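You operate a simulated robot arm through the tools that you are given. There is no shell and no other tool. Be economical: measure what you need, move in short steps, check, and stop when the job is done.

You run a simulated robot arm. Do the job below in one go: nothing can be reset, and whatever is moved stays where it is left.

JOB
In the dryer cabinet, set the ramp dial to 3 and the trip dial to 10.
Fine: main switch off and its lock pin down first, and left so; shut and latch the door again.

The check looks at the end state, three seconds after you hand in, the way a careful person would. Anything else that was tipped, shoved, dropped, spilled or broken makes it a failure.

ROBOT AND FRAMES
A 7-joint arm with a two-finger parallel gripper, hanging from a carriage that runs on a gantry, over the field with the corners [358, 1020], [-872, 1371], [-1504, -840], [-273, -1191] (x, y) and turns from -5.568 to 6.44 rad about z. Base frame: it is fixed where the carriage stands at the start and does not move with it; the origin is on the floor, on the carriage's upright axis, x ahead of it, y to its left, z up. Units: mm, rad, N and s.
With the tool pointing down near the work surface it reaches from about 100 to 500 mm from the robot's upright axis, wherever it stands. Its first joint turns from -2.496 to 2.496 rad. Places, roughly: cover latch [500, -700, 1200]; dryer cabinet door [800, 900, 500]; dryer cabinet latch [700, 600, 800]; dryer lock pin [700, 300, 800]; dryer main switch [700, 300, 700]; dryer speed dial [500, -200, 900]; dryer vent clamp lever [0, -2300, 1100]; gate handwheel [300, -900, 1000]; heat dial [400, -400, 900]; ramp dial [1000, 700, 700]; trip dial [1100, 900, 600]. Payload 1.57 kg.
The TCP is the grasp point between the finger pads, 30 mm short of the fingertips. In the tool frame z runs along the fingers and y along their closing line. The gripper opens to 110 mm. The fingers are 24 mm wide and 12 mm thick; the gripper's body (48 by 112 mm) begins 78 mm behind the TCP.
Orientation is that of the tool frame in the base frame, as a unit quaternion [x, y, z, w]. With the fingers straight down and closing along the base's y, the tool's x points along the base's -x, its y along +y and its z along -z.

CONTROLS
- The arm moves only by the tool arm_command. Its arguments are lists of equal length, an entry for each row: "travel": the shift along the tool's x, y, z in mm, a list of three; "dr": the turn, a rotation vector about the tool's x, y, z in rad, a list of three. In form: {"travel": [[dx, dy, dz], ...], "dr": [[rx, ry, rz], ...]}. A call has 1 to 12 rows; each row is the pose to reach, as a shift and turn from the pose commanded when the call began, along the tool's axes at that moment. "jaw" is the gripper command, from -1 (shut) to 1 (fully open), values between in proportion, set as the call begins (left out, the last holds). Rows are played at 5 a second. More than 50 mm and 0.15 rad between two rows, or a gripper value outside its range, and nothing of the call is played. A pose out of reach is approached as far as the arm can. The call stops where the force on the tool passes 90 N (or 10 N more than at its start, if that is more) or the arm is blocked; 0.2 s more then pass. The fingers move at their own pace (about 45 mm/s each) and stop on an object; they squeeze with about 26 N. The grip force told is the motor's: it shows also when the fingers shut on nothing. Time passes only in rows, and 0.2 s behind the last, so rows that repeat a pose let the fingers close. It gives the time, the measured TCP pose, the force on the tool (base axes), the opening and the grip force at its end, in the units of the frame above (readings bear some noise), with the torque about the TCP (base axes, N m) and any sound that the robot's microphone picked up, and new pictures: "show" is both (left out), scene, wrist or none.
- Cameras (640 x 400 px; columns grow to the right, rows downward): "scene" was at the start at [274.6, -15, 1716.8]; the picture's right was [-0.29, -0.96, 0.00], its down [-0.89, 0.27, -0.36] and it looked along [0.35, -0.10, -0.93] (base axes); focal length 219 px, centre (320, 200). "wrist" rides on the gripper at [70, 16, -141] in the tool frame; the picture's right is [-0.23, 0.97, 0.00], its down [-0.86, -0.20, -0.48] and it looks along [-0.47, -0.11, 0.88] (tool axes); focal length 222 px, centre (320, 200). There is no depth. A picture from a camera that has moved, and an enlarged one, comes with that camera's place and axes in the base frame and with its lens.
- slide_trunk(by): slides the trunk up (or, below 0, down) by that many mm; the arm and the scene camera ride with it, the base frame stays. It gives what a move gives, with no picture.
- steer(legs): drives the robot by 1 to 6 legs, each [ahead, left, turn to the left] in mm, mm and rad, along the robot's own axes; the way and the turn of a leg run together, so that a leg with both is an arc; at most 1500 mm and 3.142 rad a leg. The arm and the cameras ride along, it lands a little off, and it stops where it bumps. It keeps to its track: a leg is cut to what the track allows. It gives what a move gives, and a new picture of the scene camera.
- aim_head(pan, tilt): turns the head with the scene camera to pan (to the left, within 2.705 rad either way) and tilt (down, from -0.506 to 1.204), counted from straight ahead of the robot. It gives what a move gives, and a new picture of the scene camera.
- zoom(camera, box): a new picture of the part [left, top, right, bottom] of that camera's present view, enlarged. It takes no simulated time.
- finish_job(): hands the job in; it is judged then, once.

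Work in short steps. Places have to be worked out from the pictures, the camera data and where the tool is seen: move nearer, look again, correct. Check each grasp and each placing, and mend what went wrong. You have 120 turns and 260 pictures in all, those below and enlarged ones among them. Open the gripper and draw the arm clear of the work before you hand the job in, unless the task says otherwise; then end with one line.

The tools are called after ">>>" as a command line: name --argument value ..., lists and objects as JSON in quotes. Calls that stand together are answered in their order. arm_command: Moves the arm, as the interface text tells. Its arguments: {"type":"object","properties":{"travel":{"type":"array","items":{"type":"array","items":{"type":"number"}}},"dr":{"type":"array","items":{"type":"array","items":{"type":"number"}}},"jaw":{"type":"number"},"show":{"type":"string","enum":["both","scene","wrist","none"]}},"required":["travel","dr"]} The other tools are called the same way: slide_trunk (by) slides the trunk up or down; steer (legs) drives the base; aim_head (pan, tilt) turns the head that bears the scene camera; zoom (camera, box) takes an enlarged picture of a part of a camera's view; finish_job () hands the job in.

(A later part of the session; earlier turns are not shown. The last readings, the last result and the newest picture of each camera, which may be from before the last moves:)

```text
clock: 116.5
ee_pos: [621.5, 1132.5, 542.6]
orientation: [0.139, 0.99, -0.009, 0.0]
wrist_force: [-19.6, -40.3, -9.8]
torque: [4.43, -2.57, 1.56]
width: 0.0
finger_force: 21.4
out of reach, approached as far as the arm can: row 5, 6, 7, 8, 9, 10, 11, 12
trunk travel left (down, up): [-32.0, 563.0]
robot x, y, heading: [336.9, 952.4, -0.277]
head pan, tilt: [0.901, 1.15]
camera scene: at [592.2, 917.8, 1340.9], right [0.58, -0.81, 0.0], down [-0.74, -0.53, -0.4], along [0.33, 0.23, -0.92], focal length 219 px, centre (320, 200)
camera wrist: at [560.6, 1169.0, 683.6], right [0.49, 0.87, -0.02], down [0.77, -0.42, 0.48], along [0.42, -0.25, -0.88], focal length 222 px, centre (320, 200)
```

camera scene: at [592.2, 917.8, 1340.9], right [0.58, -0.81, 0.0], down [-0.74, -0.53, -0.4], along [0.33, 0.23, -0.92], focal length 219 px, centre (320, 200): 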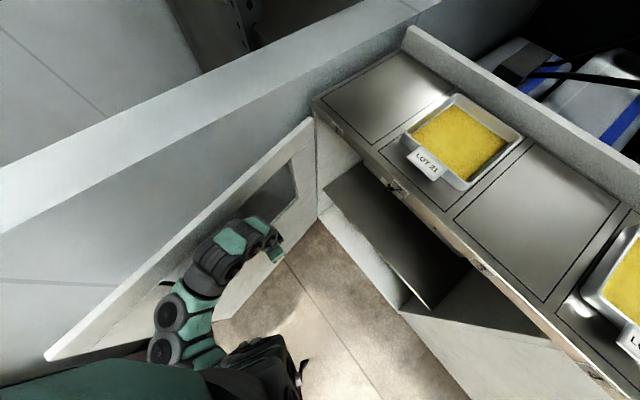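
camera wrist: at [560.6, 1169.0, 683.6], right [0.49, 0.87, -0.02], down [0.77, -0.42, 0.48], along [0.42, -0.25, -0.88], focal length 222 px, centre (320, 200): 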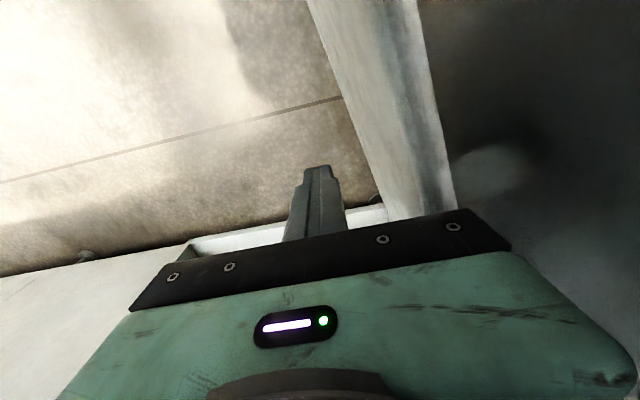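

The trunk refusal went unnoticed and the arm now leans on the door with about 45 N; the door has not been harmed. I reverse that motion exactly, moving away from the door.

>>> arm_command --travel '[[0, -15, -5], [-7, -30, -10], [-15, -45, -15], [-23, -60, -20], [-31, -75, -25], [-39, -89, -30], [-47, -89, -35], [-55, -89, -40], [-63, -89, -45], [-70, -89, -50], [-77, -89, -55], [-83, -89, -58]]' --dr '[[0, -0.05, 0], [0, -0.19, 0], [0, -0.33, 0], [0, -0.47, 0], [0, -0.61, 0], [0, -0.75, 0], [0, -0.89, 0], [0, -1.03, 0], [0, -1.17, 0], [0, -1.31, 0], [0, -1.44, 0], [0, -1.571, 0]]'

```text
clock: 119.2
ee_pos: [684.9, 1036.6, 601.3]
orientation: [0.098, 0.698, -0.097, 0.702]
wrist_force: [0.1, -0.7, -0.6]
torque: [0.0, -0.02, 0.0]
width: 0.0
finger_force: 20.9
out of reach, approached as far as the arm can: row 1, 2, 3, 4, 5, 6
trunk travel left (down, up): [-32.0, 563.0]
robot x, y, heading: [332.9, 950.7, -0.279]
head pan, tilt: [0.901, 1.15]
camera scene: at [595.7, 924.5, 1341.8], right [0.58, -0.81, 0.0], down [-0.74, -0.53, -0.41], along [0.33, 0.24, -0.91], focal length 219 px, centre (320, 200)
camera wrist: at [554.4, 1089.5, 530.4], right [0.27, 0.94, 0.23], down [-0.52, -0.06, 0.85], along [0.81, -0.34, 0.47], focal length 222 px, centre (320, 200)
```

scene: 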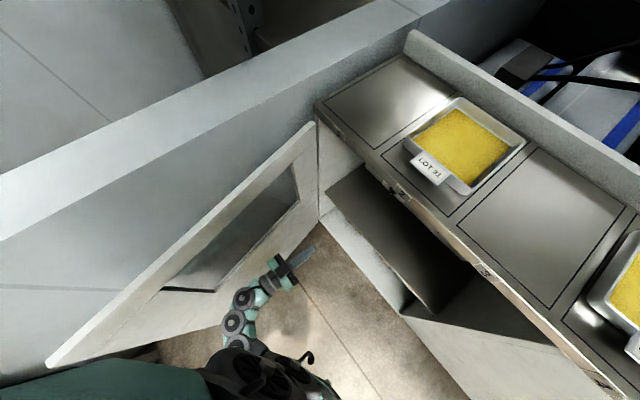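
wrist: 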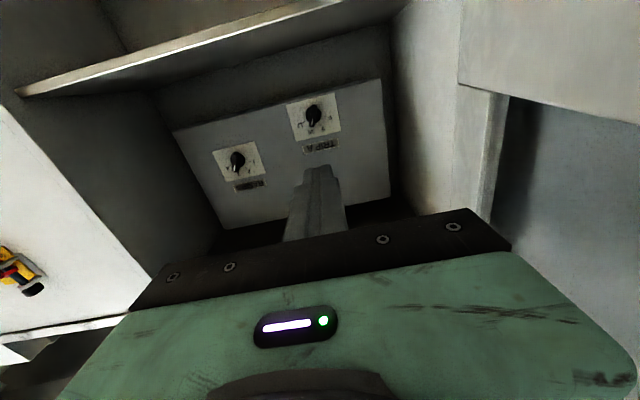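

Free again, and door and dials look unchanged. Now I raise the trunk 400 mm.

>>> slide_trunk --by 400

```text
clock: 123.0
ee_pos: [685.9, 1035.0, 1001.2]
orientation: [0.097, 0.7, -0.096, 0.701]
wrist_force: [-0.3, 0.5, 0.9]
torque: [0.02, 0.0, 0.0]
width: 0.0
finger_force: 21.4
trunk travel left (down, up): [-432.0, 163.0]
robot x, y, heading: [334.2, 950.5, -0.277]
head pan, tilt: [0.901, 1.15]
```

I pitch the tool down, moving away from the door toward the carriage.

>>> arm_command --travel '[[-2, -5, -10], [-4, -10, -20], [-6, -15, -30], [-8, -20, -40], [-10, -25, -50], [-12, -30, -60], [-14, -35, -70], [-16, -40, -80], [-18, -45, -90], [-20, -50, -100], [-20, -50, -110], [-20, -50, -110]]' --dr '[[0, 0.131, 0], [0, 0.262, 0], [0, 0.393, 0], [0, 0.524, 0], [0, 0.654, 0], [0, 0.785, 0], [0, 0.916, 0], [0, 1.047, 0], [0, 1.178, 0], [0, 1.309, 0], [0, 1.44, 0], [0, 1.571, 0]]'

```text
clock: 125.6
ee_pos: [405.0, 1122.3, 851.6]
orientation: [0.137, 0.99, -0.001, 0.004]
wrist_force: [-0.6, 0.1, 0.3]
torque: [-0.05, -0.01, 0.01]
width: 0.0
finger_force: 22.0
out of reach, approached as far as the arm can: row 5, 6, 7, 8, 9, 10, 11, 12
trunk travel left (down, up): [-432.0, 163.0]
robot x, y, heading: [336.4, 949.9, -0.282]
head pan, tilt: [0.901, 1.15]
camera scene: at [595.5, 924.9, 1741.7], right [0.58, -0.81, 0.0], down [-0.74, -0.53, -0.41], along [0.33, 0.24, -0.91], focal length 219 px, centre (320, 200)
camera wrist: at [341.6, 1156.6, 992.6], right [0.48, 0.88, 0.0], down [0.76, -0.42, 0.49], along [0.43, -0.23, -0.87], focal length 222 px, centre (320, 200)
```

scene: 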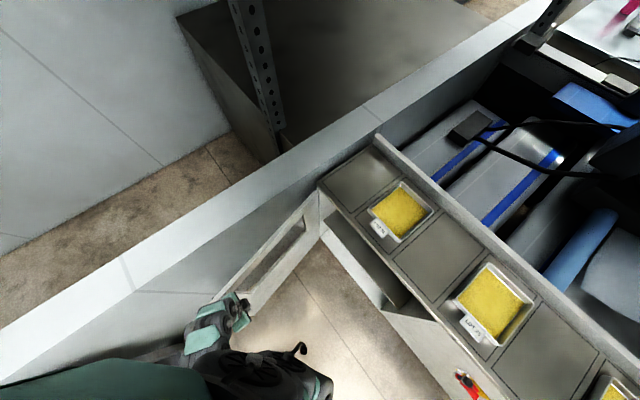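
wrist: 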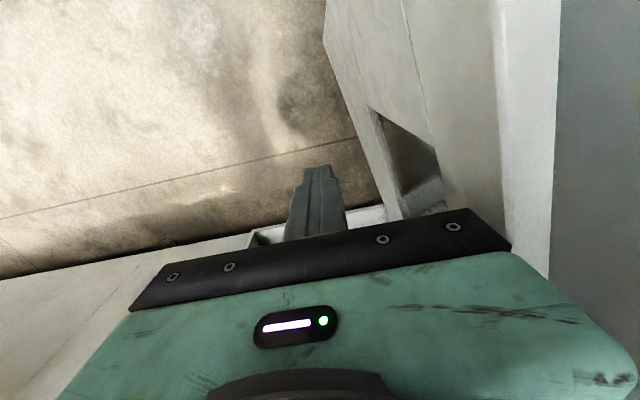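

The tool points down beside the door's inner face. I raise the trunk the last 163 mm so the fingertips clear the door top.

>>> slide_trunk --by 160

>>> arm_command --travel '[[0, 0, 0], [0, 0, 0], [0, 0, 0], [0, 0, 0], [0, 0, 0]]' --dr '[[0, 0, 0], [0, 0, 0], [0, 0, 0], [0, 0, 0], [0, 0, 0]]' --jaw 0.4

```text
clock: 127.4
ee_pos: [404.4, 1120.3, 1011.9]
orientation: [0.137, 0.991, -0.002, 0.006]
wrist_force: [0.1, -0.9, -0.7]
torque: [0.03, -0.02, 0.02]
width: 0.2
finger_force: 20.8
trunk travel left (down, up): [-592.0, 3.0]
robot x, y, heading: [334.9, 948.5, -0.275]
head pan, tilt: [0.901, 1.15]
```

```text
clock: 128.6
ee_pos: [404.7, 1121.5, 1013.4]
orientation: [0.137, 0.991, -0.002, 0.005]
wrist_force: [0.1, 0.0, -0.6]
torque: [0.0, 0.01, -0.03]
width: 76.9
finger_force: 0.1
trunk travel left (down, up): [-592.0, 3.0]
robot x, y, heading: [333.5, 953.2, -0.279]
head pan, tilt: [0.901, 1.15]
camera scene: at [595.5, 924.5, 1901.7], right [0.58, -0.81, 0.0], down [-0.74, -0.53, -0.41], along [0.33, 0.24, -0.91], focal length 219 px, centre (320, 200)
camera wrist: at [341.7, 1155.4, 1152.3], right [0.48, 0.88, 0.0], down [0.76, -0.42, 0.49], along [0.43, -0.24, -0.87], focal length 222 px, centre (320, 200)
```

scene: 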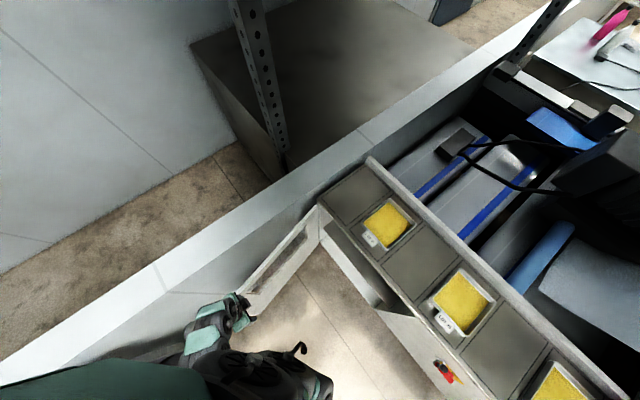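
wrist: 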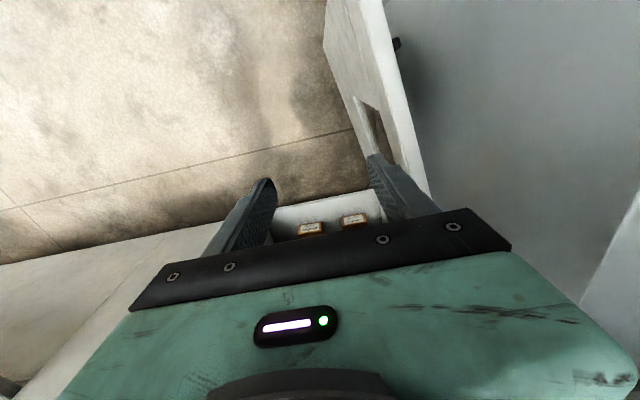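

The door's top edge is seen about 78 mm to the left of the tool. I narrow the jaws, move over it and yaw to match the door.

>>> arm_command --travel '[[0, 22, 0], [0, 44, 0], [0, 68, 0], [0, 68, 0]]' --dr '[[0, 0, -0.09], [0, 0, -0.18], [0, 0, -0.27], [0, 0, -0.27]]' --jaw 0.3 --show "wrist"

```text
clock: 129.6
ee_pos: [423.5, 1186.0, 1013.8]
orientation: [0.002, 1.0, -0.003, 0.005]
wrist_force: [0.5, -0.1, -0.1]
torque: [0.01, 0.02, 0.02]
width: 71.4
finger_force: 0.0
trunk travel left (down, up): [-592.0, 3.0]
robot x, y, heading: [335.5, 947.0, -0.284]
head pan, tilt: [0.901, 1.15]
camera wrist: at [354.6, 1202.3, 1153.4], right [0.23, 0.97, 0.0], down [0.85, -0.2, 0.49], along [0.47, -0.12, -0.87], focal length 222 px, centre (320, 200)
```

wrist: 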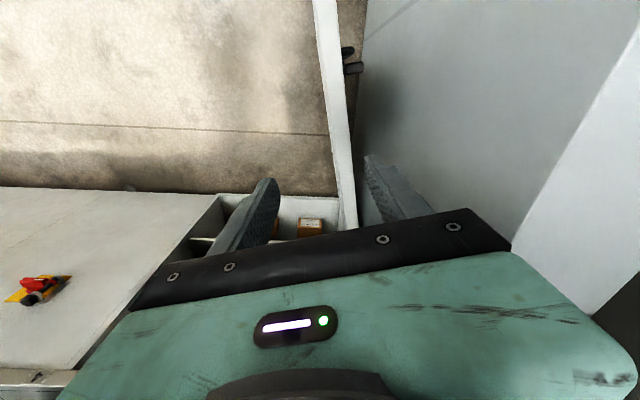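

The door edge lies between the fingers. I lower 95 mm to straddle it.

>>> arm_command --travel '[[0, 0, 25], [0, 0, 50], [0, 0, 75], [0, 0, 95], [0, 0, 95]]' --dr '[[0, 0, 0], [0, 0, 0], [0, 0, 0], [0, 0, 0], [0, 0, 0]]' --show "wrist"

```text
clock: 130.8
ee_pos: [424.7, 1187.6, 917.9]
orientation: [0.003, 1.0, -0.001, 0.005]
wrist_force: [0.1, -0.4, -0.2]
torque: [-0.03, 0.05, -0.03]
width: 71.5
finger_force: 0.1
trunk travel left (down, up): [-592.0, 3.0]
robot x, y, heading: [332.0, 948.0, -0.278]
head pan, tilt: [0.901, 1.15]
camera wrist: at [354.4, 1203.8, 1057.6], right [0.23, 0.97, 0.0], down [0.85, -0.2, 0.49], along [0.47, -0.12, -0.87], focal length 222 px, centre (320, 200)
```

wrist: 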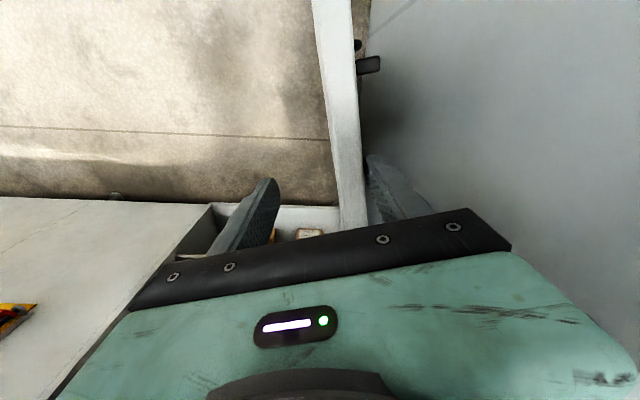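

Straddled with no contact force. I swing the door about 40° toward closed along its arc, yawing with it.

>>> arm_command --travel '[[3, -41, 0], [2, -82, 0], [-2, -122.6, 0], [-10, -163, 0], [-21.5, -202, 0], [-36, -240, 0], [-54, -277, 0], [-75, -312, 0]]' --dr '[[0, 0, -0.087], [0, 0, -0.175], [0, 0, -0.262], [0, 0, -0.349], [0, 0, -0.436], [0, 0, -0.524], [0, 0, -0.611], [0, 0, -0.698]]'

```text
clock: 132.8
ee_pos: [515.9, 1011.8, 933.2]
orientation: [-0.437, 0.887, 0.127, 0.076]
wrist_force: [0.4, 1.0, -0.1]
torque: [0.02, 0.01, -0.01]
width: 71.4
finger_force: 0.1
trunk travel left (down, up): [-592.0, 3.0]
robot x, y, heading: [332.6, 949.0, -0.277]
head pan, tilt: [0.901, 1.15]
stopped in row 8: the arm was blocked; the commanded pose is now the measured one
camera scene: at [595.7, 924.8, 1901.8], right [0.58, -0.81, 0.0], down [-0.74, -0.53, -0.41], along [0.33, 0.24, -0.91], focal length 219 px, centre (320, 200)
camera wrist: at [458.1, 927.2, 1054.2], right [-0.63, 0.74, 0.21], down [0.67, 0.39, 0.64], along [0.39, 0.54, -0.74], focal length 222 px, centre (320, 200)
```

scene: 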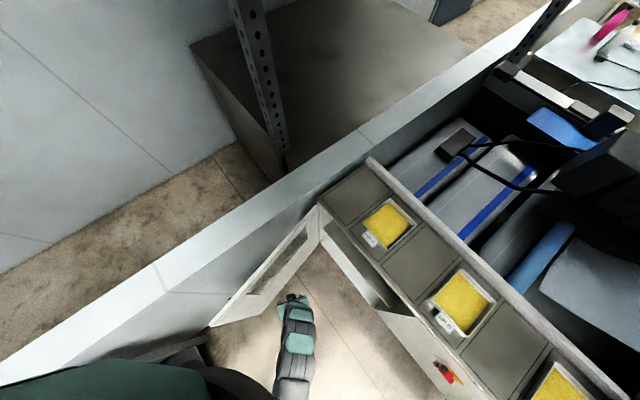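
wrist: 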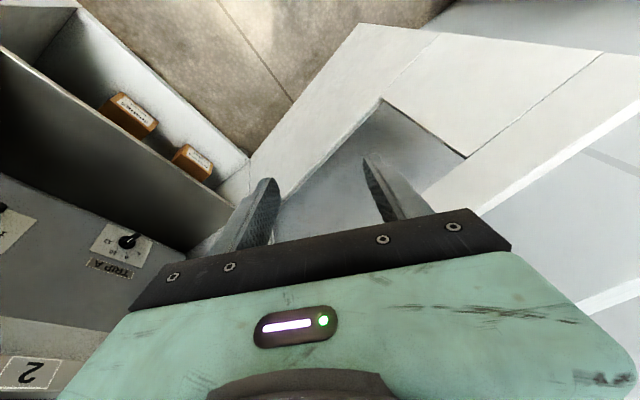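

The arm was too close under the carriage and jammed, slipping off the door; the door stayed put. I move the carriage back and right so the door's arc lies in comfortable reach.

>>> steer --legs '[[0, -155, 0], [-150, 0, 0]]'

>>> arm_command --travel '[[0, 0, -10], [0, 0, -20], [0, 0, -30], [0, 0, -30]]' --dr '[[0.06, 0.09, 0], [0.12, 0.18, 0], [0.161, 0.249, 0], [0.161, 0.249, 0]]'

```text
clock: 135.2
ee_pos: [330.5, 903.6, 933.2]
orientation: [-0.438, 0.887, 0.127, 0.075]
wrist_force: [-0.3, -0.3, 0.1]
torque: [0.02, -0.02, 0.01]
width: 71.4
finger_force: 0.0
trunk travel left (down, up): [-592.0, 3.0]
robot x, y, heading: [149.8, 842.4, -0.275]
head pan, tilt: [0.901, 1.15]
camera scene: at [410.4, 817.2, 1901.7], right [0.58, -0.81, 0.0], down [-0.74, -0.53, -0.41], along [0.33, 0.24, -0.91], focal length 219 px, centre (320, 200)
```

scene: 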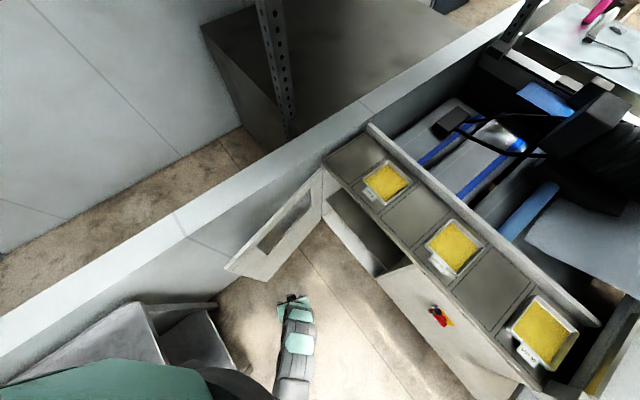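

```text
clock: 136.2
ee_pos: [336.1, 911.5, 963.3]
orientation: [-0.447, 0.894, 0.021, 0.023]
wrist_force: [0.2, 0.3, -0.4]
torque: [0.02, -0.01, -0.01]
width: 71.7
finger_force: 0.0
out of reach, approached as far as the arm can: row 3
trunk travel left (down, up): [-592.0, 3.0]
robot x, y, heading: [151.1, 840.3, -0.275]
head pan, tilt: [0.901, 1.15]
camera scene: at [410.4, 817.1, 1901.7], right [0.58, -0.81, 0.0], down [-0.74, -0.53, -0.41], along [0.33, 0.24, -0.91], focal length 219 px, centre (320, 200)
camera wrist: at [279.1, 856.7, 1099.8], right [-0.64, 0.76, 0.03], down [0.66, 0.54, 0.53], along [0.39, 0.36, -0.85], focal length 222 px, centre (320, 200)
```

scene: 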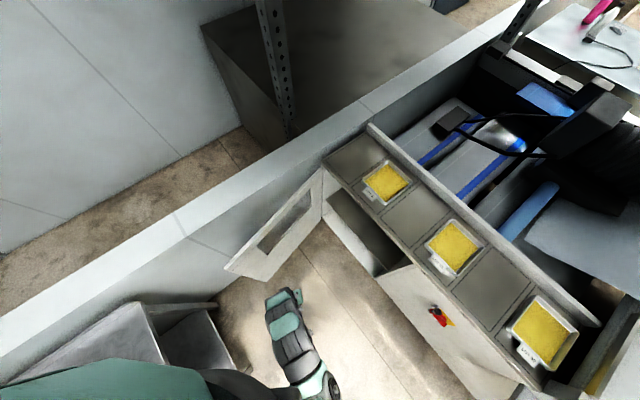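
wrist: 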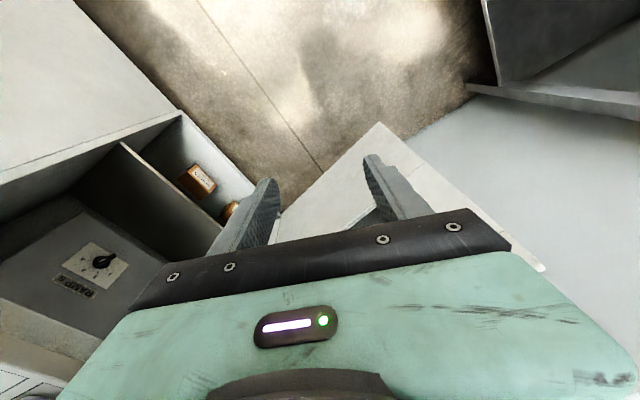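

The hand is upright again. I go back over the door edge at safe height with the yaw matched.

>>> arm_command --travel '[[-10, 5, -20], [-35, 12, -40], [-65, 22, -52], [-95, 33, -52], [-130, 45, -52], [-165, 57, -52], [-200, 69, -52], [-235, 81, -52], [-262, 90, -52], [-274, 94.7, -52], [-274, 94.7, -52]]' --dr '[[0, 0, 0.1], [0, 0, 0.22], [0, 0, 0.34], [0, 0, 0.46], [0, 0, 0.58], [0, 0, 0.7], [0, 0, 0.82], [0, 0, 0.92], [0, 0, 0.92], [0, 0, 0.92], [0, 0, 0.92]]' --show "wrist"

```text
clock: 138.6
ee_pos: [422.6, 1171.3, 1014.3]
orientation: [0.002, 1.0, 0.0, -0.002]
wrist_force: [-1.0, -0.8, -0.9]
torque: [0.01, -0.02, 0.0]
width: 71.5
finger_force: 0.0
out of reach, approached as far as the arm can: row 1, 2, 3
trunk travel left (down, up): [-592.0, 3.0]
robot x, y, heading: [147.8, 841.8, -0.278]
head pan, tilt: [0.901, 1.15]
camera wrist: at [353.8, 1186.7, 1155.9], right [0.23, 0.97, 0.0], down [0.85, -0.2, 0.48], along [0.46, -0.11, -0.88], focal length 222 px, centre (320, 200)
```

wrist: 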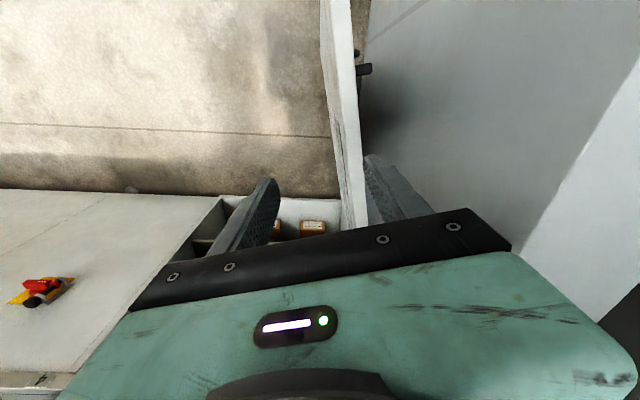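

I need 15 mm more to the left, then I lower over the edge.

>>> arm_command --travel '[[0, 15, 0], [0, 15, 0], [0, 15, 30], [0, 15, 60], [0, 15, 95], [0, 15, 95]]' --dr '[[0, 0, 0], [0, 0, 0], [0, 0, 0], [0, 0, 0], [0, 0, 0], [0, 0, 0]]' --show "wrist"

```text
clock: 140.0
ee_pos: [421.1, 1186.0, 918.5]
orientation: [0.002, 1.0, 0.0, -0.001]
wrist_force: [0.1, 0.6, -0.3]
torque: [0.02, 0.01, 0.02]
width: 71.5
finger_force: 0.1
trunk travel left (down, up): [-592.0, 3.0]
robot x, y, heading: [148.6, 840.4, -0.277]
head pan, tilt: [0.901, 1.15]
camera wrist: at [352.5, 1201.0, 1059.7], right [0.23, 0.97, 0.0], down [0.86, -0.2, 0.48], along [0.46, -0.11, -0.88], focal length 222 px, centre (320, 200)
```

wrist: 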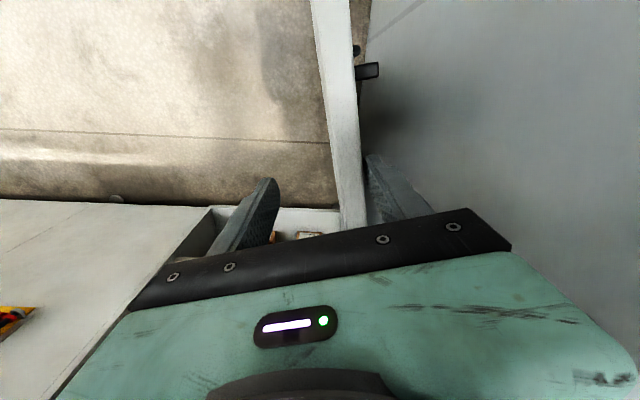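

Straddled again. I swing the first 20° and check.

>>> arm_command --travel '[[3, -20, 0], [3, -41, 0], [3, -62, 0], [2, -82, 0], [0, -103, 0], [-2, -122.6, 0], [-6, -143, 0], [-10, -163, 0]]' --dr '[[0, 0, -0.044], [0, 0, -0.087], [0, 0, -0.131], [0, 0, -0.175], [0, 0, -0.218], [0, 0, -0.262], [0, 0, -0.305], [0, 0, -0.349]]'

```text
clock: 141.8
ee_pos: [429.7, 1021.1, 920.5]
orientation: [-0.173, 0.985, 0.0, 0.0]
wrist_force: [0.6, -0.1, 0.0]
torque: [-0.01, -0.01, 0.01]
width: 71.4
finger_force: 0.1
trunk travel left (down, up): [-592.0, 3.0]
robot x, y, heading: [147.3, 842.9, -0.28]
head pan, tilt: [0.901, 1.15]
camera scene: at [410.4, 817.2, 1901.7], right [0.58, -0.81, 0.0], down [-0.74, -0.53, -0.41], along [0.33, 0.24, -0.91], focal length 219 px, centre (320, 200)
camera wrist: at [360.3, 1011.9, 1060.6], right [-0.12, 0.99, 0.0], down [0.87, 0.1, 0.48], along [0.47, 0.06, -0.88], focal length 222 px, centre (320, 200)
```

scene: 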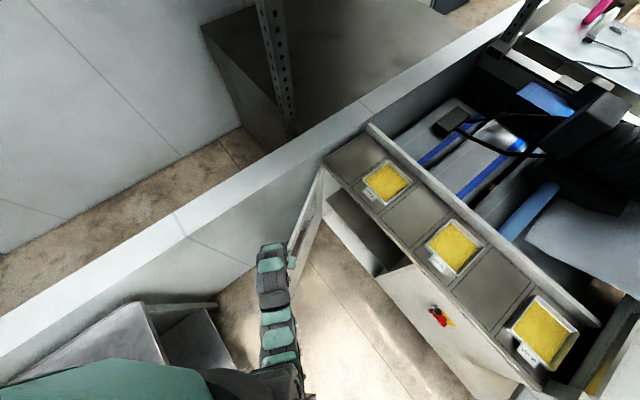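
wrist: 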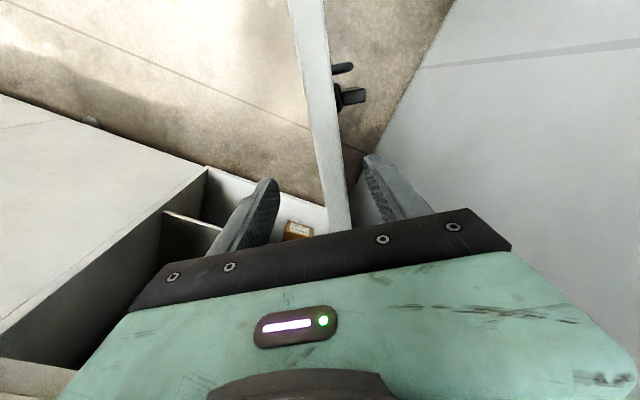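

The door follows. I continue another 40°.

>>> arm_command --travel '[[1, -42, 0], [0.6, -83.8, 0], [-5, -125.5, 0], [-13.2, -166, 0], [-25.5, -206, 0], [-41, -244.6, 0], [-60, -282, 0], [-81.7, -317.4, 0]]' --dr '[[0, 0, -0.087], [0, 0, -0.175], [0, 0, -0.262], [0, 0, -0.349], [0, 0, -0.436], [0, 0, -0.524], [0, 0, -0.611], [0, 0, -0.698]]'

```text
clock: 143.6
ee_pos: [614.0, 750.0, 917.5]
orientation: [-0.499, 0.867, 0.0, 0.0]
wrist_force: [-0.8, -0.1, 0.6]
torque: [-0.04, -0.04, 0.01]
width: 71.9
finger_force: 0.0
trunk travel left (down, up): [-592.0, 3.0]
robot x, y, heading: [152.9, 842.6, -0.28]
head pan, tilt: [0.901, 1.15]
camera scene: at [410.4, 817.1, 1901.7], right [0.58, -0.81, 0.0], down [-0.74, -0.53, -0.41], along [0.33, 0.24, -0.91], focal length 219 px, centre (320, 200)
camera wrist: at [566.2, 696.8, 1058.6], right [-0.73, 0.69, 0.0], down [0.6, 0.64, 0.48], along [0.33, 0.35, -0.88], focal length 222 px, centre (320, 200)
```

scene: 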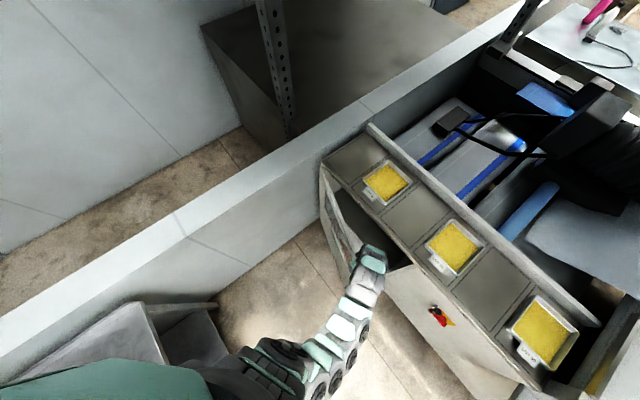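
wrist: 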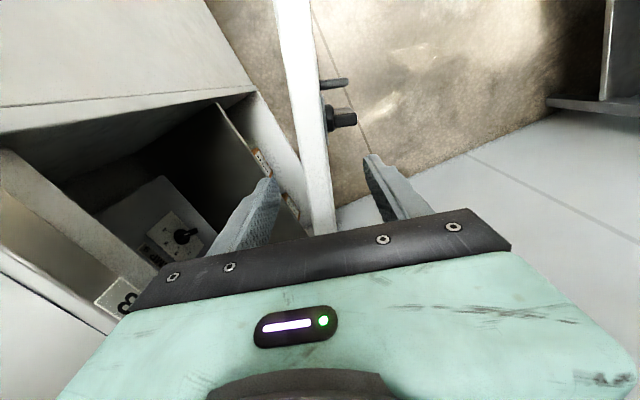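

The door is about 20° from shut. I lift out and move to its outer side.

>>> arm_command --travel '[[0, 0, -35], [0, 0, -70], [0, 0, -102], [0, 40, -102], [0, 80, -102], [0, 120, -102]]' --dr '[[0, 0, 0], [0, 0, 0], [0, 0, 0], [0, 0, 0], [0, 0, 0], [0, 0, 0]]' --show "none"

>>> aim_head --pan 0.5 --tilt 1.0

```text
clock: 145.0
ee_pos: [510.4, 812.6, 1021.6]
orientation: [-0.497, 0.868, 0.001, -0.001]
wrist_force: [1.2, 0.3, 0.9]
torque: [0.05, 0.03, 0.05]
width: 71.2
finger_force: 0.3
trunk travel left (down, up): [-592.0, 3.0]
robot x, y, heading: [147.6, 842.0, -0.277]
head pan, tilt: [0.901, 1.15]
```

```text
clock: 145.8
ee_pos: [510.3, 812.5, 1021.3]
orientation: [-0.497, 0.868, 0.0, -0.001]
wrist_force: [0.0, -0.6, 0.5]
torque: [0.05, -0.01, 0.0]
width: 71.5
finger_force: 0.0
trunk travel left (down, up): [-592.0, 3.0]
robot x, y, heading: [151.7, 839.8, -0.281]
head pan, tilt: [0.499, 1.0]
camera scene: at [430.0, 797.8, 1911.4], right [0.22, -0.98, 0.0], down [-0.82, -0.19, -0.54], along [0.53, 0.12, -0.84], focal length 219 px, centre (320, 200)
```

scene: 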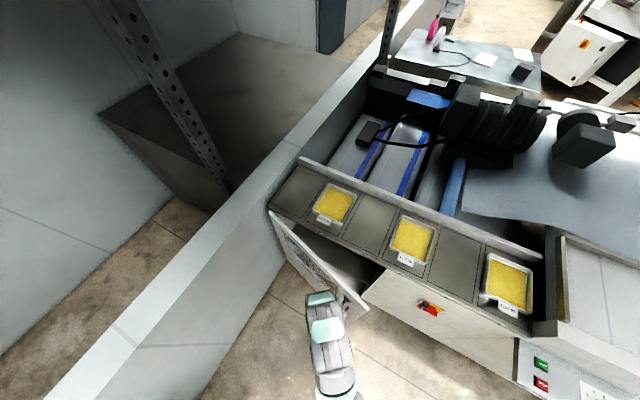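

The door is nearly shut and clear. I pitch the tool to point at the cabinet front again.

>>> arm_command --travel '[[0, 0, 0], [0, 0, 0], [0, 0, 0], [0, 0, 0], [0, 0, 0], [0, 0, 0], [0, 0, 0], [0, 0, 0], [0, 0, 0], [0, 0, 0], [0, 0, 0], [0, 0, 0]]' --dr '[[0.127, -0.032, 0], [0.254, -0.0645, 0], [0.381, -0.097, 0], [0.508, -0.129, 0], [0.635, -0.161, 0], [0.762, -0.194, 0], [0.888, -0.226, 0], [1.015, -0.258, 0], [1.142, -0.29, 0], [1.269, -0.3225, 0], [1.396, -0.355, 0], [1.523, -0.387, 0]]' --jaw -1 --show "wrist"

```text
clock: 148.4
ee_pos: [510.9, 812.0, 1020.8]
orientation: [-0.352, 0.613, -0.507, 0.492]
wrist_force: [0.3, 0.0, -0.1]
torque: [0.02, 0.02, 0.03]
width: 0.0
finger_force: 21.2
out of reach, approached as far as the arm can: row 2, 3, 4
trunk travel left (down, up): [-592.0, 3.0]
robot x, y, heading: [149.9, 843.7, -0.281]
head pan, tilt: [0.499, 1.0]
camera wrist: at [357.9, 788.8, 987.7], right [0.13, 0.44, -0.89], down [-0.25, 0.88, 0.4], along [0.96, 0.17, 0.22], focal length 222 px, centre (320, 200)
```

wrist: 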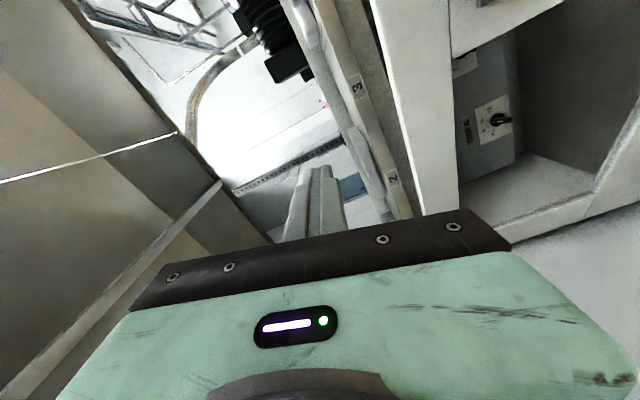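

Good. I lower the trunk to latch height and roll toward the upright grip.

>>> slide_trunk --by -218

>>> arm_command --travel '[[0, 0, 0], [0, 0, 0], [0, 0, 0], [0, 0, 0], [0, 0, 0], [0, 0, 0], [0, 0, 0], [0, 0, 0], [0, 0, 0], [0, 0, 0], [0, 0, 0], [0, 0, 0]]' --dr '[[0, 0, -0.149], [0, 0, -0.298], [0, 0, -0.447], [0, 0, -0.596], [0, 0, -0.745], [0, 0, -0.894], [0, 0, -1.043], [0, 0, -1.192], [0, 0, -1.341], [0, 0, -1.49], [0, 0, -1.639], [0, 0, -1.788]]'

```text
clock: 150.8
ee_pos: [510.5, 811.5, 802.7]
orientation: [-0.352, 0.614, -0.507, 0.492]
wrist_force: [-0.1, 0.1, -1.0]
torque: [0.0, 0.0, 0.02]
width: 0.0
finger_force: 21.5
trunk travel left (down, up): [-374.0, 221.0]
robot x, y, heading: [153.8, 839.9, -0.278]
head pan, tilt: [0.499, 1.0]
```

```text
clock: 153.4
ee_pos: [509.0, 811.6, 803.2]
orientation: [0.699, -0.109, 0.701, 0.088]
wrist_force: [0.2, -1.0, 0.1]
torque: [-0.02, 0.03, -0.01]
width: 0.0
finger_force: 21.6
trunk travel left (down, up): [-374.0, 221.0]
robot x, y, heading: [148.4, 842.0, -0.282]
head pan, tilt: [0.499, 1.0]
camera scene: at [430.0, 797.7, 1693.4], right [0.22, -0.98, 0.0], down [-0.82, -0.18, -0.54], along [0.53, 0.12, -0.84], focal length 219 px, centre (320, 200)
camera wrist: at [370.3, 832.1, 871.8], right [-0.27, -0.93, -0.26], down [-0.4, 0.35, -0.85], along [0.88, -0.12, -0.46], focal length 222 px, centre (320, 200)
```

scene: 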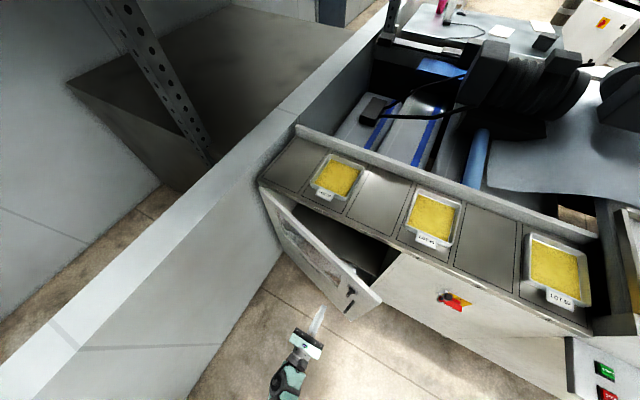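
wrist: 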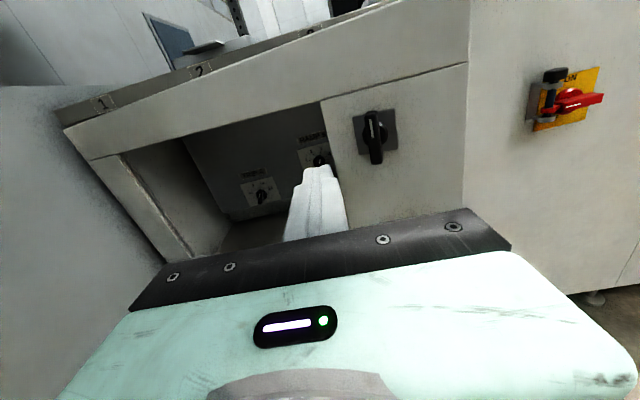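

The view shows the door 20° ajar, latch upright. I move right of the latch and push the door gently to about 5°.

>>> arm_command --travel '[[0, 42, 0], [0, 84, 0], [0, 125, 0], [0, 125, 30], [0, 125, 55], [0, 125, 80], [0, 125, 105], [0, 125, 130], [0, 125, 155], [0, 125, 175], [0, 125, 190], [0, 125, 200]]' --dr '[[0, 0, 0], [0, 0, 0], [0, 0, 0], [0, 0, 0], [0, 0, 0], [0, 0, 0], [0, 0, 0], [0, 0, 0], [0, 0, 0], [0, 0, 0], [0, 0, 0], [0, 0, 0]]'

```text
clock: 156.0
ee_pos: [668.9, 635.8, 798.2]
orientation: [0.699, -0.109, 0.702, 0.087]
wrist_force: [0.3, -1.2, 0.0]
torque: [0.01, -0.01, 0.01]
width: 0.1
finger_force: 21.1
trunk travel left (down, up): [-374.0, 221.0]
robot x, y, heading: [147.6, 847.9, -0.277]
head pan, tilt: [0.499, 1.0]
camera scene: at [430.0, 797.7, 1693.5], right [0.22, -0.98, 0.0], down [-0.82, -0.18, -0.54], along [0.53, 0.12, -0.84], focal length 219 px, centre (320, 200)
camera wrist: at [529.0, 656.6, 866.8], right [-0.27, -0.93, -0.26], down [-0.4, 0.35, -0.85], along [0.88, -0.12, -0.46], focal length 222 px, centre (320, 200)
```

scene: 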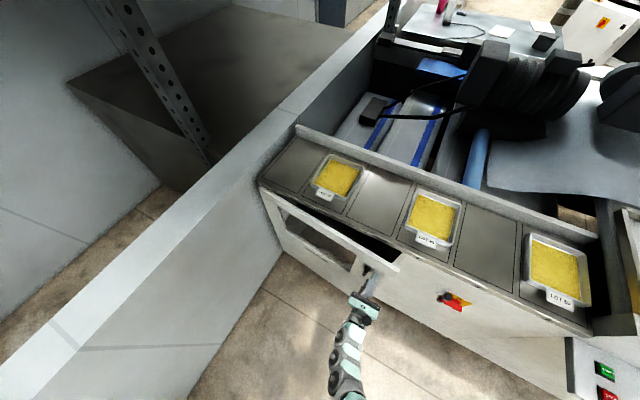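
wrist: 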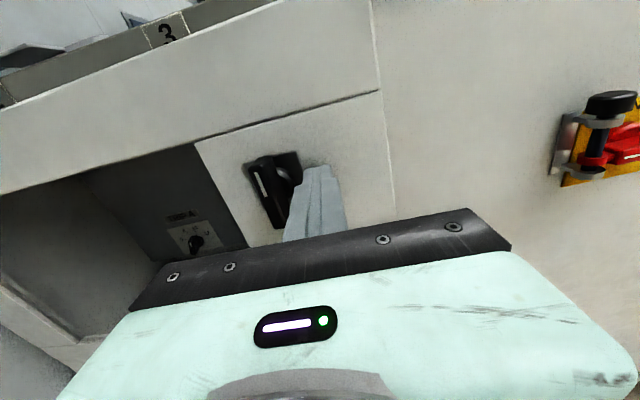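

The door is about 5° ajar. I back off, open the jaws and line up with the latch bar.

>>> arm_command --travel '[[0, 0, -35], [2, 0, -65], [4, -18, -65], [4, -35, -65], [4, -35, -65]]' --dr '[[0, 0, 0], [0, 0, 0], [0, 0, 0], [0, 0, 0], [0, 0, 0]]' --jaw -0.1 --show "wrist"

>>> zoom --camera "wrist" --box '[220, 80, 420, 230]'

```text
clock: 157.2
ee_pos: [615.6, 688.3, 804.6]
orientation: [0.699, -0.11, 0.701, 0.088]
wrist_force: [-0.3, 0.6, -0.6]
torque: [0.01, 0.02, 0.01]
width: 49.4
finger_force: 0.0
trunk travel left (down, up): [-374.0, 221.0]
robot x, y, heading: [146.3, 841.3, -0.278]
head pan, tilt: [0.499, 1.0]
camera wrist: at [476.2, 708.8, 873.5], right [-0.27, -0.93, -0.26], down [-0.4, 0.35, -0.85], along [0.88, -0.12, -0.46], focal length 222 px, centre (320, 200)
```

wrist: 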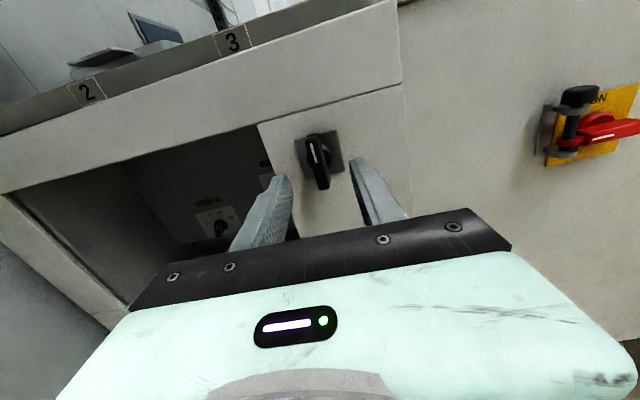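

```text
2.67 times, centred on (320, 155) of wrist
camera zoom: at [476.2, 708.8, 873.5], right [-0.27, -0.93, -0.26], down [-0.4, 0.35, -0.85], along [0.88, -0.12, -0.46], focal length 592 px, centre (320, 320)
```

zoom: 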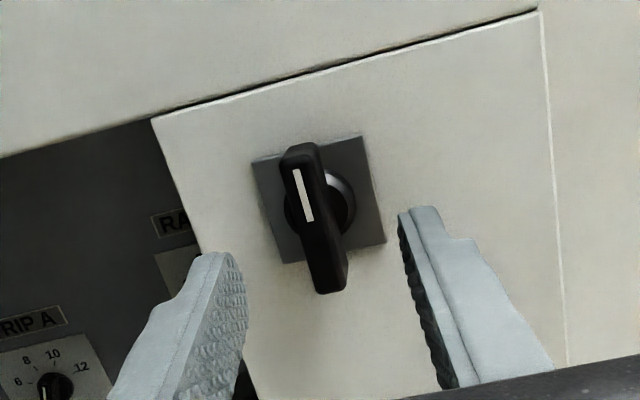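

Before going on I check the TRIP pointer, visible at lower left.

>>> zoom --camera "wrist" --box '[180, 180, 260, 250]'

```text
5.71 times, centred on (220, 215) of wrist
camera zoom: at [476.2, 708.8, 873.5], right [-0.27, -0.93, -0.26], down [-0.4, 0.35, -0.85], along [0.88, -0.12, -0.46], focal length 1269 px, centre (891, 114)
```

zoom: 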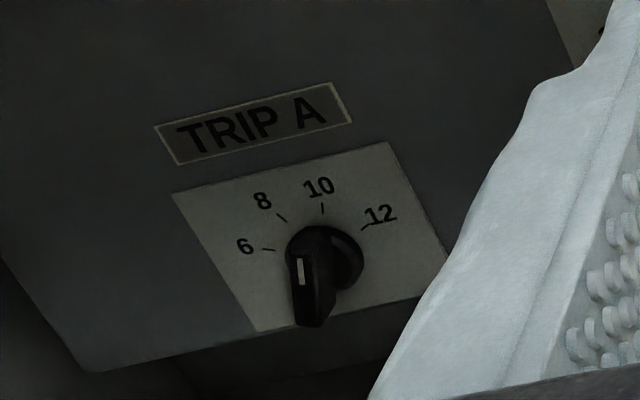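

TRIP's bar is parallel to the 10 tick, confirmed. I advance 39 mm and close on the latch bar.

>>> arm_command --travel '[[0, 0, 20], [0, 0, 39], [0, 0, 39]]' --dr '[[0, 0, 0], [0, 0, 0], [0, 0, 0]]' --show "none"

>>> arm_command --travel '[[0, 0, 0], [0, 0, 0], [0, 0, 0], [0, 0, 0], [0, 0, 0]]' --dr '[[0, 0, 0], [0, 0, 0], [0, 0, 0], [0, 0, 0], [0, 0, 0]]' --jaw -1 --show "none"

>>> zoom --camera "wrist" --box '[220, 80, 420, 230]'

```text
clock: 158.0
ee_pos: [653.8, 676.9, 804.9]
orientation: [0.699, -0.11, 0.701, 0.088]
wrist_force: [-0.1, -0.3, 0.3]
torque: [-0.01, 0.0, 0.01]
width: 49.6
finger_force: 0.0
trunk travel left (down, up): [-374.0, 221.0]
robot x, y, heading: [152.5, 844.3, -0.274]
head pan, tilt: [0.499, 1.0]
```

```text
clock: 159.2
ee_pos: [653.8, 677.3, 805.3]
orientation: [0.699, -0.11, 0.701, 0.087]
wrist_force: [-0.2, 0.5, -0.5]
torque: [-0.02, 0.0, 0.02]
width: 0.0
finger_force: 21.3
trunk travel left (down, up): [-374.0, 221.0]
robot x, y, heading: [148.6, 845.4, -0.279]
head pan, tilt: [0.499, 1.0]
```

```text
2.67 times, centred on (320, 155) of wrist
camera zoom: at [513.5, 697.7, 874.0], right [-0.27, -0.93, -0.26], down [-0.4, 0.35, -0.85], along [0.88, -0.12, -0.46], focal length 592 px, centre (320, 320)
```

zoom: 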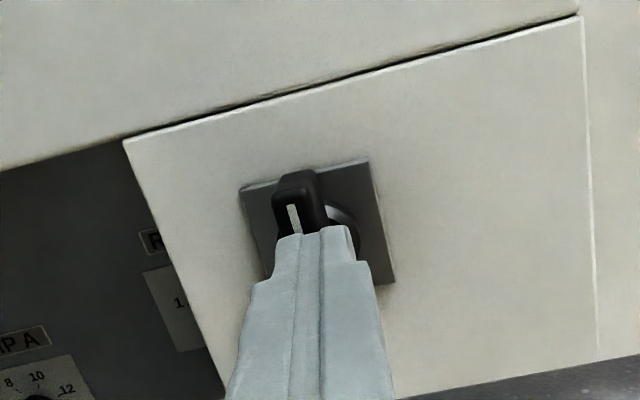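

The jaws closed just short of the bar. I reopen, go 20 mm further and close.

>>> arm_command --travel '[[0, 0, 0], [0, 0, 0], [0, 0, 0], [0, 0, 10], [0, 0, 20], [0, 0, 20]]' --dr '[[0, 0, 0], [0, 0, 0], [0, 0, 0], [0, 0, 0], [0, 0, 0], [0, 0, 0]]' --jaw -0.1 --show "none"

>>> arm_command --travel '[[0, 0, 0], [0, 0, 0], [0, 0, 0], [0, 0, 0], [0, 0, 0]]' --dr '[[0, 0, 0], [0, 0, 0], [0, 0, 0], [0, 0, 0], [0, 0, 0]]' --jaw -1 --show "none"

>>> zoom --camera "wrist" --box '[220, 80, 420, 230]'

```text
clock: 160.6
ee_pos: [673.0, 672.5, 803.8]
orientation: [0.699, -0.109, 0.701, 0.088]
wrist_force: [-0.6, 0.2, 0.3]
torque: [0.02, 0.0, 0.03]
width: 49.6
finger_force: 0.2
trunk travel left (down, up): [-374.0, 221.0]
robot x, y, heading: [146.9, 840.2, -0.279]
head pan, tilt: [0.499, 1.0]
```

```text
clock: 161.8
ee_pos: [673.1, 674.0, 803.2]
orientation: [0.699, -0.11, 0.702, 0.086]
wrist_force: [4.3, 8.4, 0.4]
torque: [0.05, 0.06, -0.28]
width: 14.1
finger_force: 31.1
trunk travel left (down, up): [-374.0, 221.0]
robot x, y, heading: [148.6, 843.7, -0.277]
head pan, tilt: [0.499, 1.0]
```

```text
2.67 times, centred on (320, 155) of wrist
camera zoom: at [533.5, 694.7, 873.1], right [-0.27, -0.93, -0.26], down [-0.4, 0.35, -0.85], along [0.88, -0.12, -0.46], focal length 592 px, centre (320, 320)
```

zoom: 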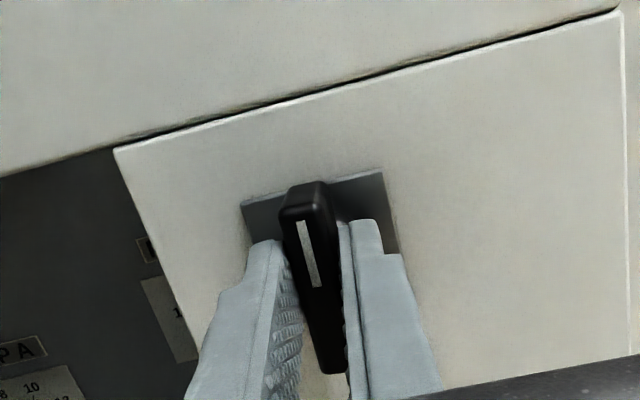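

Held at 14 mm. I turn clockwise a quarter turn.

>>> arm_command --travel '[[0, 0, 0], [0, 0, 0], [0, 0, 0], [0, 0, 0], [0, 0, 0], [0, 0, 0], [0, 0, 0], [0, 0, 0], [0, 0, 0], [0, 0, 0], [0, 0, 0], [0, 0, 0]]' --dr '[[0, 0, 0.131], [0, 0, 0.262], [0, 0, 0.393], [0, 0, 0.524], [0, 0, 0.654], [0, 0, 0.785], [0, 0, 0.916], [0, 0, 1.047], [0, 0, 1.178], [0, 0, 1.309], [0, 0, 1.44], [0, 0, 1.54]]' --show "none"

>>> zoom --camera "wrist" --box '[160, 50, 480, 250]'

```text
clock: 164.4
ee_pos: [667.9, 671.0, 799.4]
orientation: [-0.426, 0.568, -0.562, 0.425]
wrist_force: [0.9, -1.1, -46.4]
torque: [-0.23, 0.68, -0.55]
width: 13.1
finger_force: 29.7
trunk travel left (down, up): [-374.0, 221.0]
robot x, y, heading: [148.4, 842.5, -0.28]
head pan, tilt: [0.499, 1.0]
```

```text
2.00 times, centred on (320, 150) of wrist
camera zoom: at [513.0, 643.1, 784.6], right [0.06, 0.22, -0.97], down [-0.22, 0.95, 0.21], along [0.97, 0.2, 0.1], focal length 444 px, centre (320, 300)
```

zoom: 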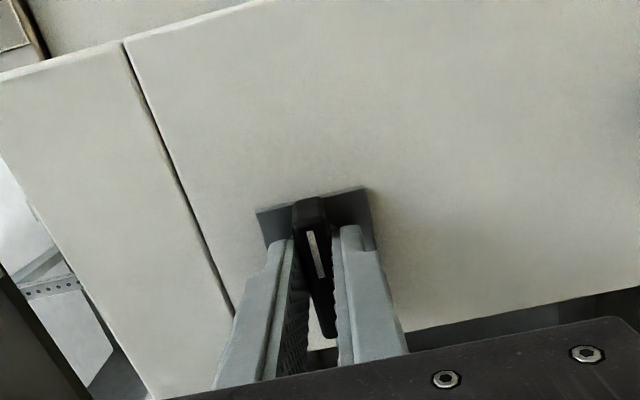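

The latch is turned (spring pushing back). Holding it, I push the door shut in small steps.

>>> arm_command --travel '[[0, 2, 8], [0, 3, 16], [1, 3, 24], [1, 3, 32], [2, 3, 40], [2, 3, 46], [2, 3, 52], [2, 3, 56]]' --dr '[[0, 0, 0], [0, 0, 0], [0, 0, 0], [0, 0, 0], [0, 0, 0], [0, 0, 0], [0, 0, 0], [0, 0, 0]]' --show "scene"

>>> zoom --camera "wrist" --box '[0, 0, 640, 400]'

```text
clock: 166.2
ee_pos: [718.9, 653.5, 800.1]
orientation: [-0.426, 0.565, -0.565, 0.425]
wrist_force: [-22.2, -4.4, -7.9]
torque: [-0.04, 0.05, -0.15]
width: 12.8
finger_force: 29.5
trunk travel left (down, up): [-374.0, 221.0]
robot x, y, heading: [151.0, 837.8, -0.273]
head pan, tilt: [0.499, 1.0]
camera scene: at [427.5, 797.5, 1692.7], right [0.22, -0.98, 0.0], down [-0.82, -0.18, -0.54], along [0.52, 0.12, -0.84], focal length 219 px, centre (320, 200)
```

scene: 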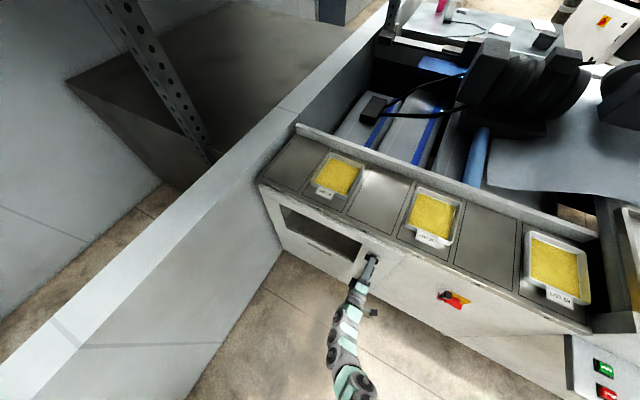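

```text
1.00 times, centred on (320, 200) of wrist (not enlarged: the box is as wide or as high as the picture)
camera zoom: at [565.1, 624.4, 783.5], right [0.06, 0.22, -0.97], down [-0.22, 0.95, 0.2], along [0.97, 0.2, 0.11], focal length 222 px, centre (320, 200)
```

zoom: 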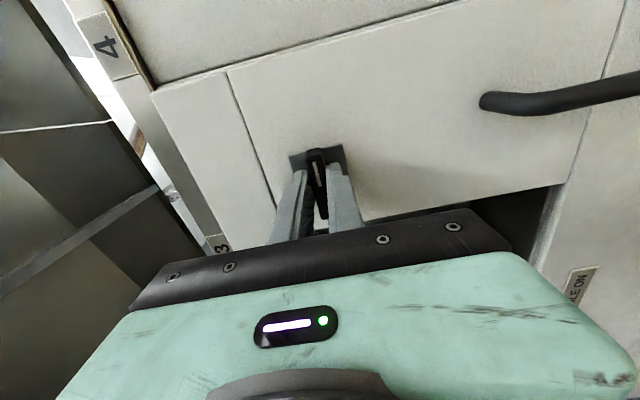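

The door is flush, with 22 N of contact. I turn the latch back upright while holding it closed.

>>> arm_command --travel '[[0, 0, 0], [0, 0, 0], [0, 0, 0], [0, 0, 0], [0, 0, 0], [0, 0, 0], [0, 0, 0], [0, 0, 0], [0, 0, 0], [0, 0, 0], [0, 0, 0], [0, 0, 0]]' --dr '[[0, 0, -0.131], [0, 0, -0.262], [0, 0, -0.393], [0, 0, -0.524], [0, 0, -0.654], [0, 0, -0.785], [0, 0, -0.916], [0, 0, -1.047], [0, 0, -1.178], [0, 0, -1.309], [0, 0, -1.44], [0, 0, -1.555]]' --show "none"

>>> zoom --camera "wrist" --box '[160, 50, 480, 250]'

```text
clock: 168.8
ee_pos: [723.7, 654.9, 800.9]
orientation: [0.7, -0.104, 0.701, 0.092]
wrist_force: [-16.5, 8.5, 23.1]
torque: [-0.3, -1.11, 0.2]
width: 13.0
finger_force: 29.5
trunk travel left (down, up): [-374.0, 221.0]
robot x, y, heading: [149.6, 844.2, -0.279]
head pan, tilt: [0.499, 1.0]
```

```text
2.00 times, centred on (320, 150) of wrist
camera zoom: at [584.7, 677.2, 870.2], right [-0.27, -0.93, -0.24], down [-0.4, 0.34, -0.85], along [0.88, -0.13, -0.47], focal length 444 px, centre (320, 300)
```

zoom: 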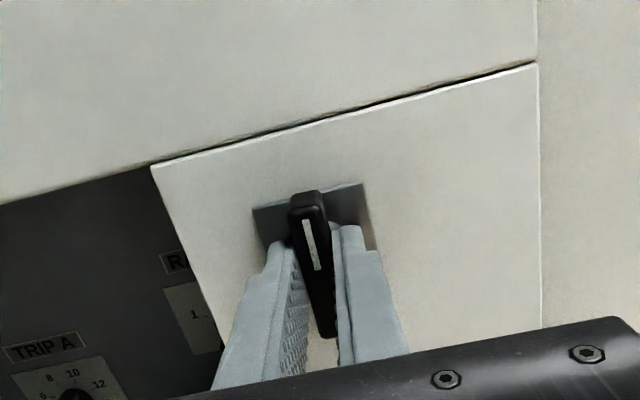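

The latch is upright. Still holding it, I pull back gently to test that it is latched.

>>> arm_command --travel '[[0, 0, -4], [0, 0, -8], [0, 0, -11]]' --dr '[[0, 0, 0], [0, 0, 0], [0, 0, 0]]' --show "none"

>>> zoom --camera "wrist" --box '[160, 50, 480, 250]'

```text
clock: 169.6
ee_pos: [720.6, 657.8, 802.2]
orientation: [0.7, -0.104, 0.701, 0.092]
wrist_force: [24.1, -0.3, -8.5]
torque: [0.06, 0.17, -0.49]
width: 12.8
finger_force: 29.5
trunk travel left (down, up): [-374.0, 221.0]
robot x, y, heading: [145.7, 843.2, -0.279]
head pan, tilt: [0.499, 1.0]
```

```text
2.00 times, centred on (320, 150) of wrist
camera zoom: at [580.3, 678.5, 870.6], right [-0.27, -0.93, -0.24], down [-0.4, 0.34, -0.85], along [0.88, -0.13, -0.46], focal length 444 px, centre (320, 300)
```

zoom: 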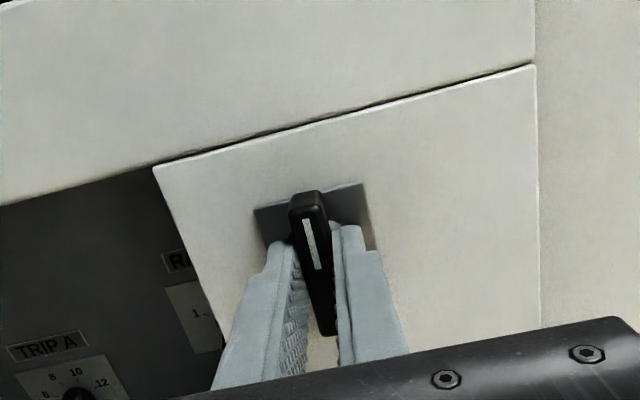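

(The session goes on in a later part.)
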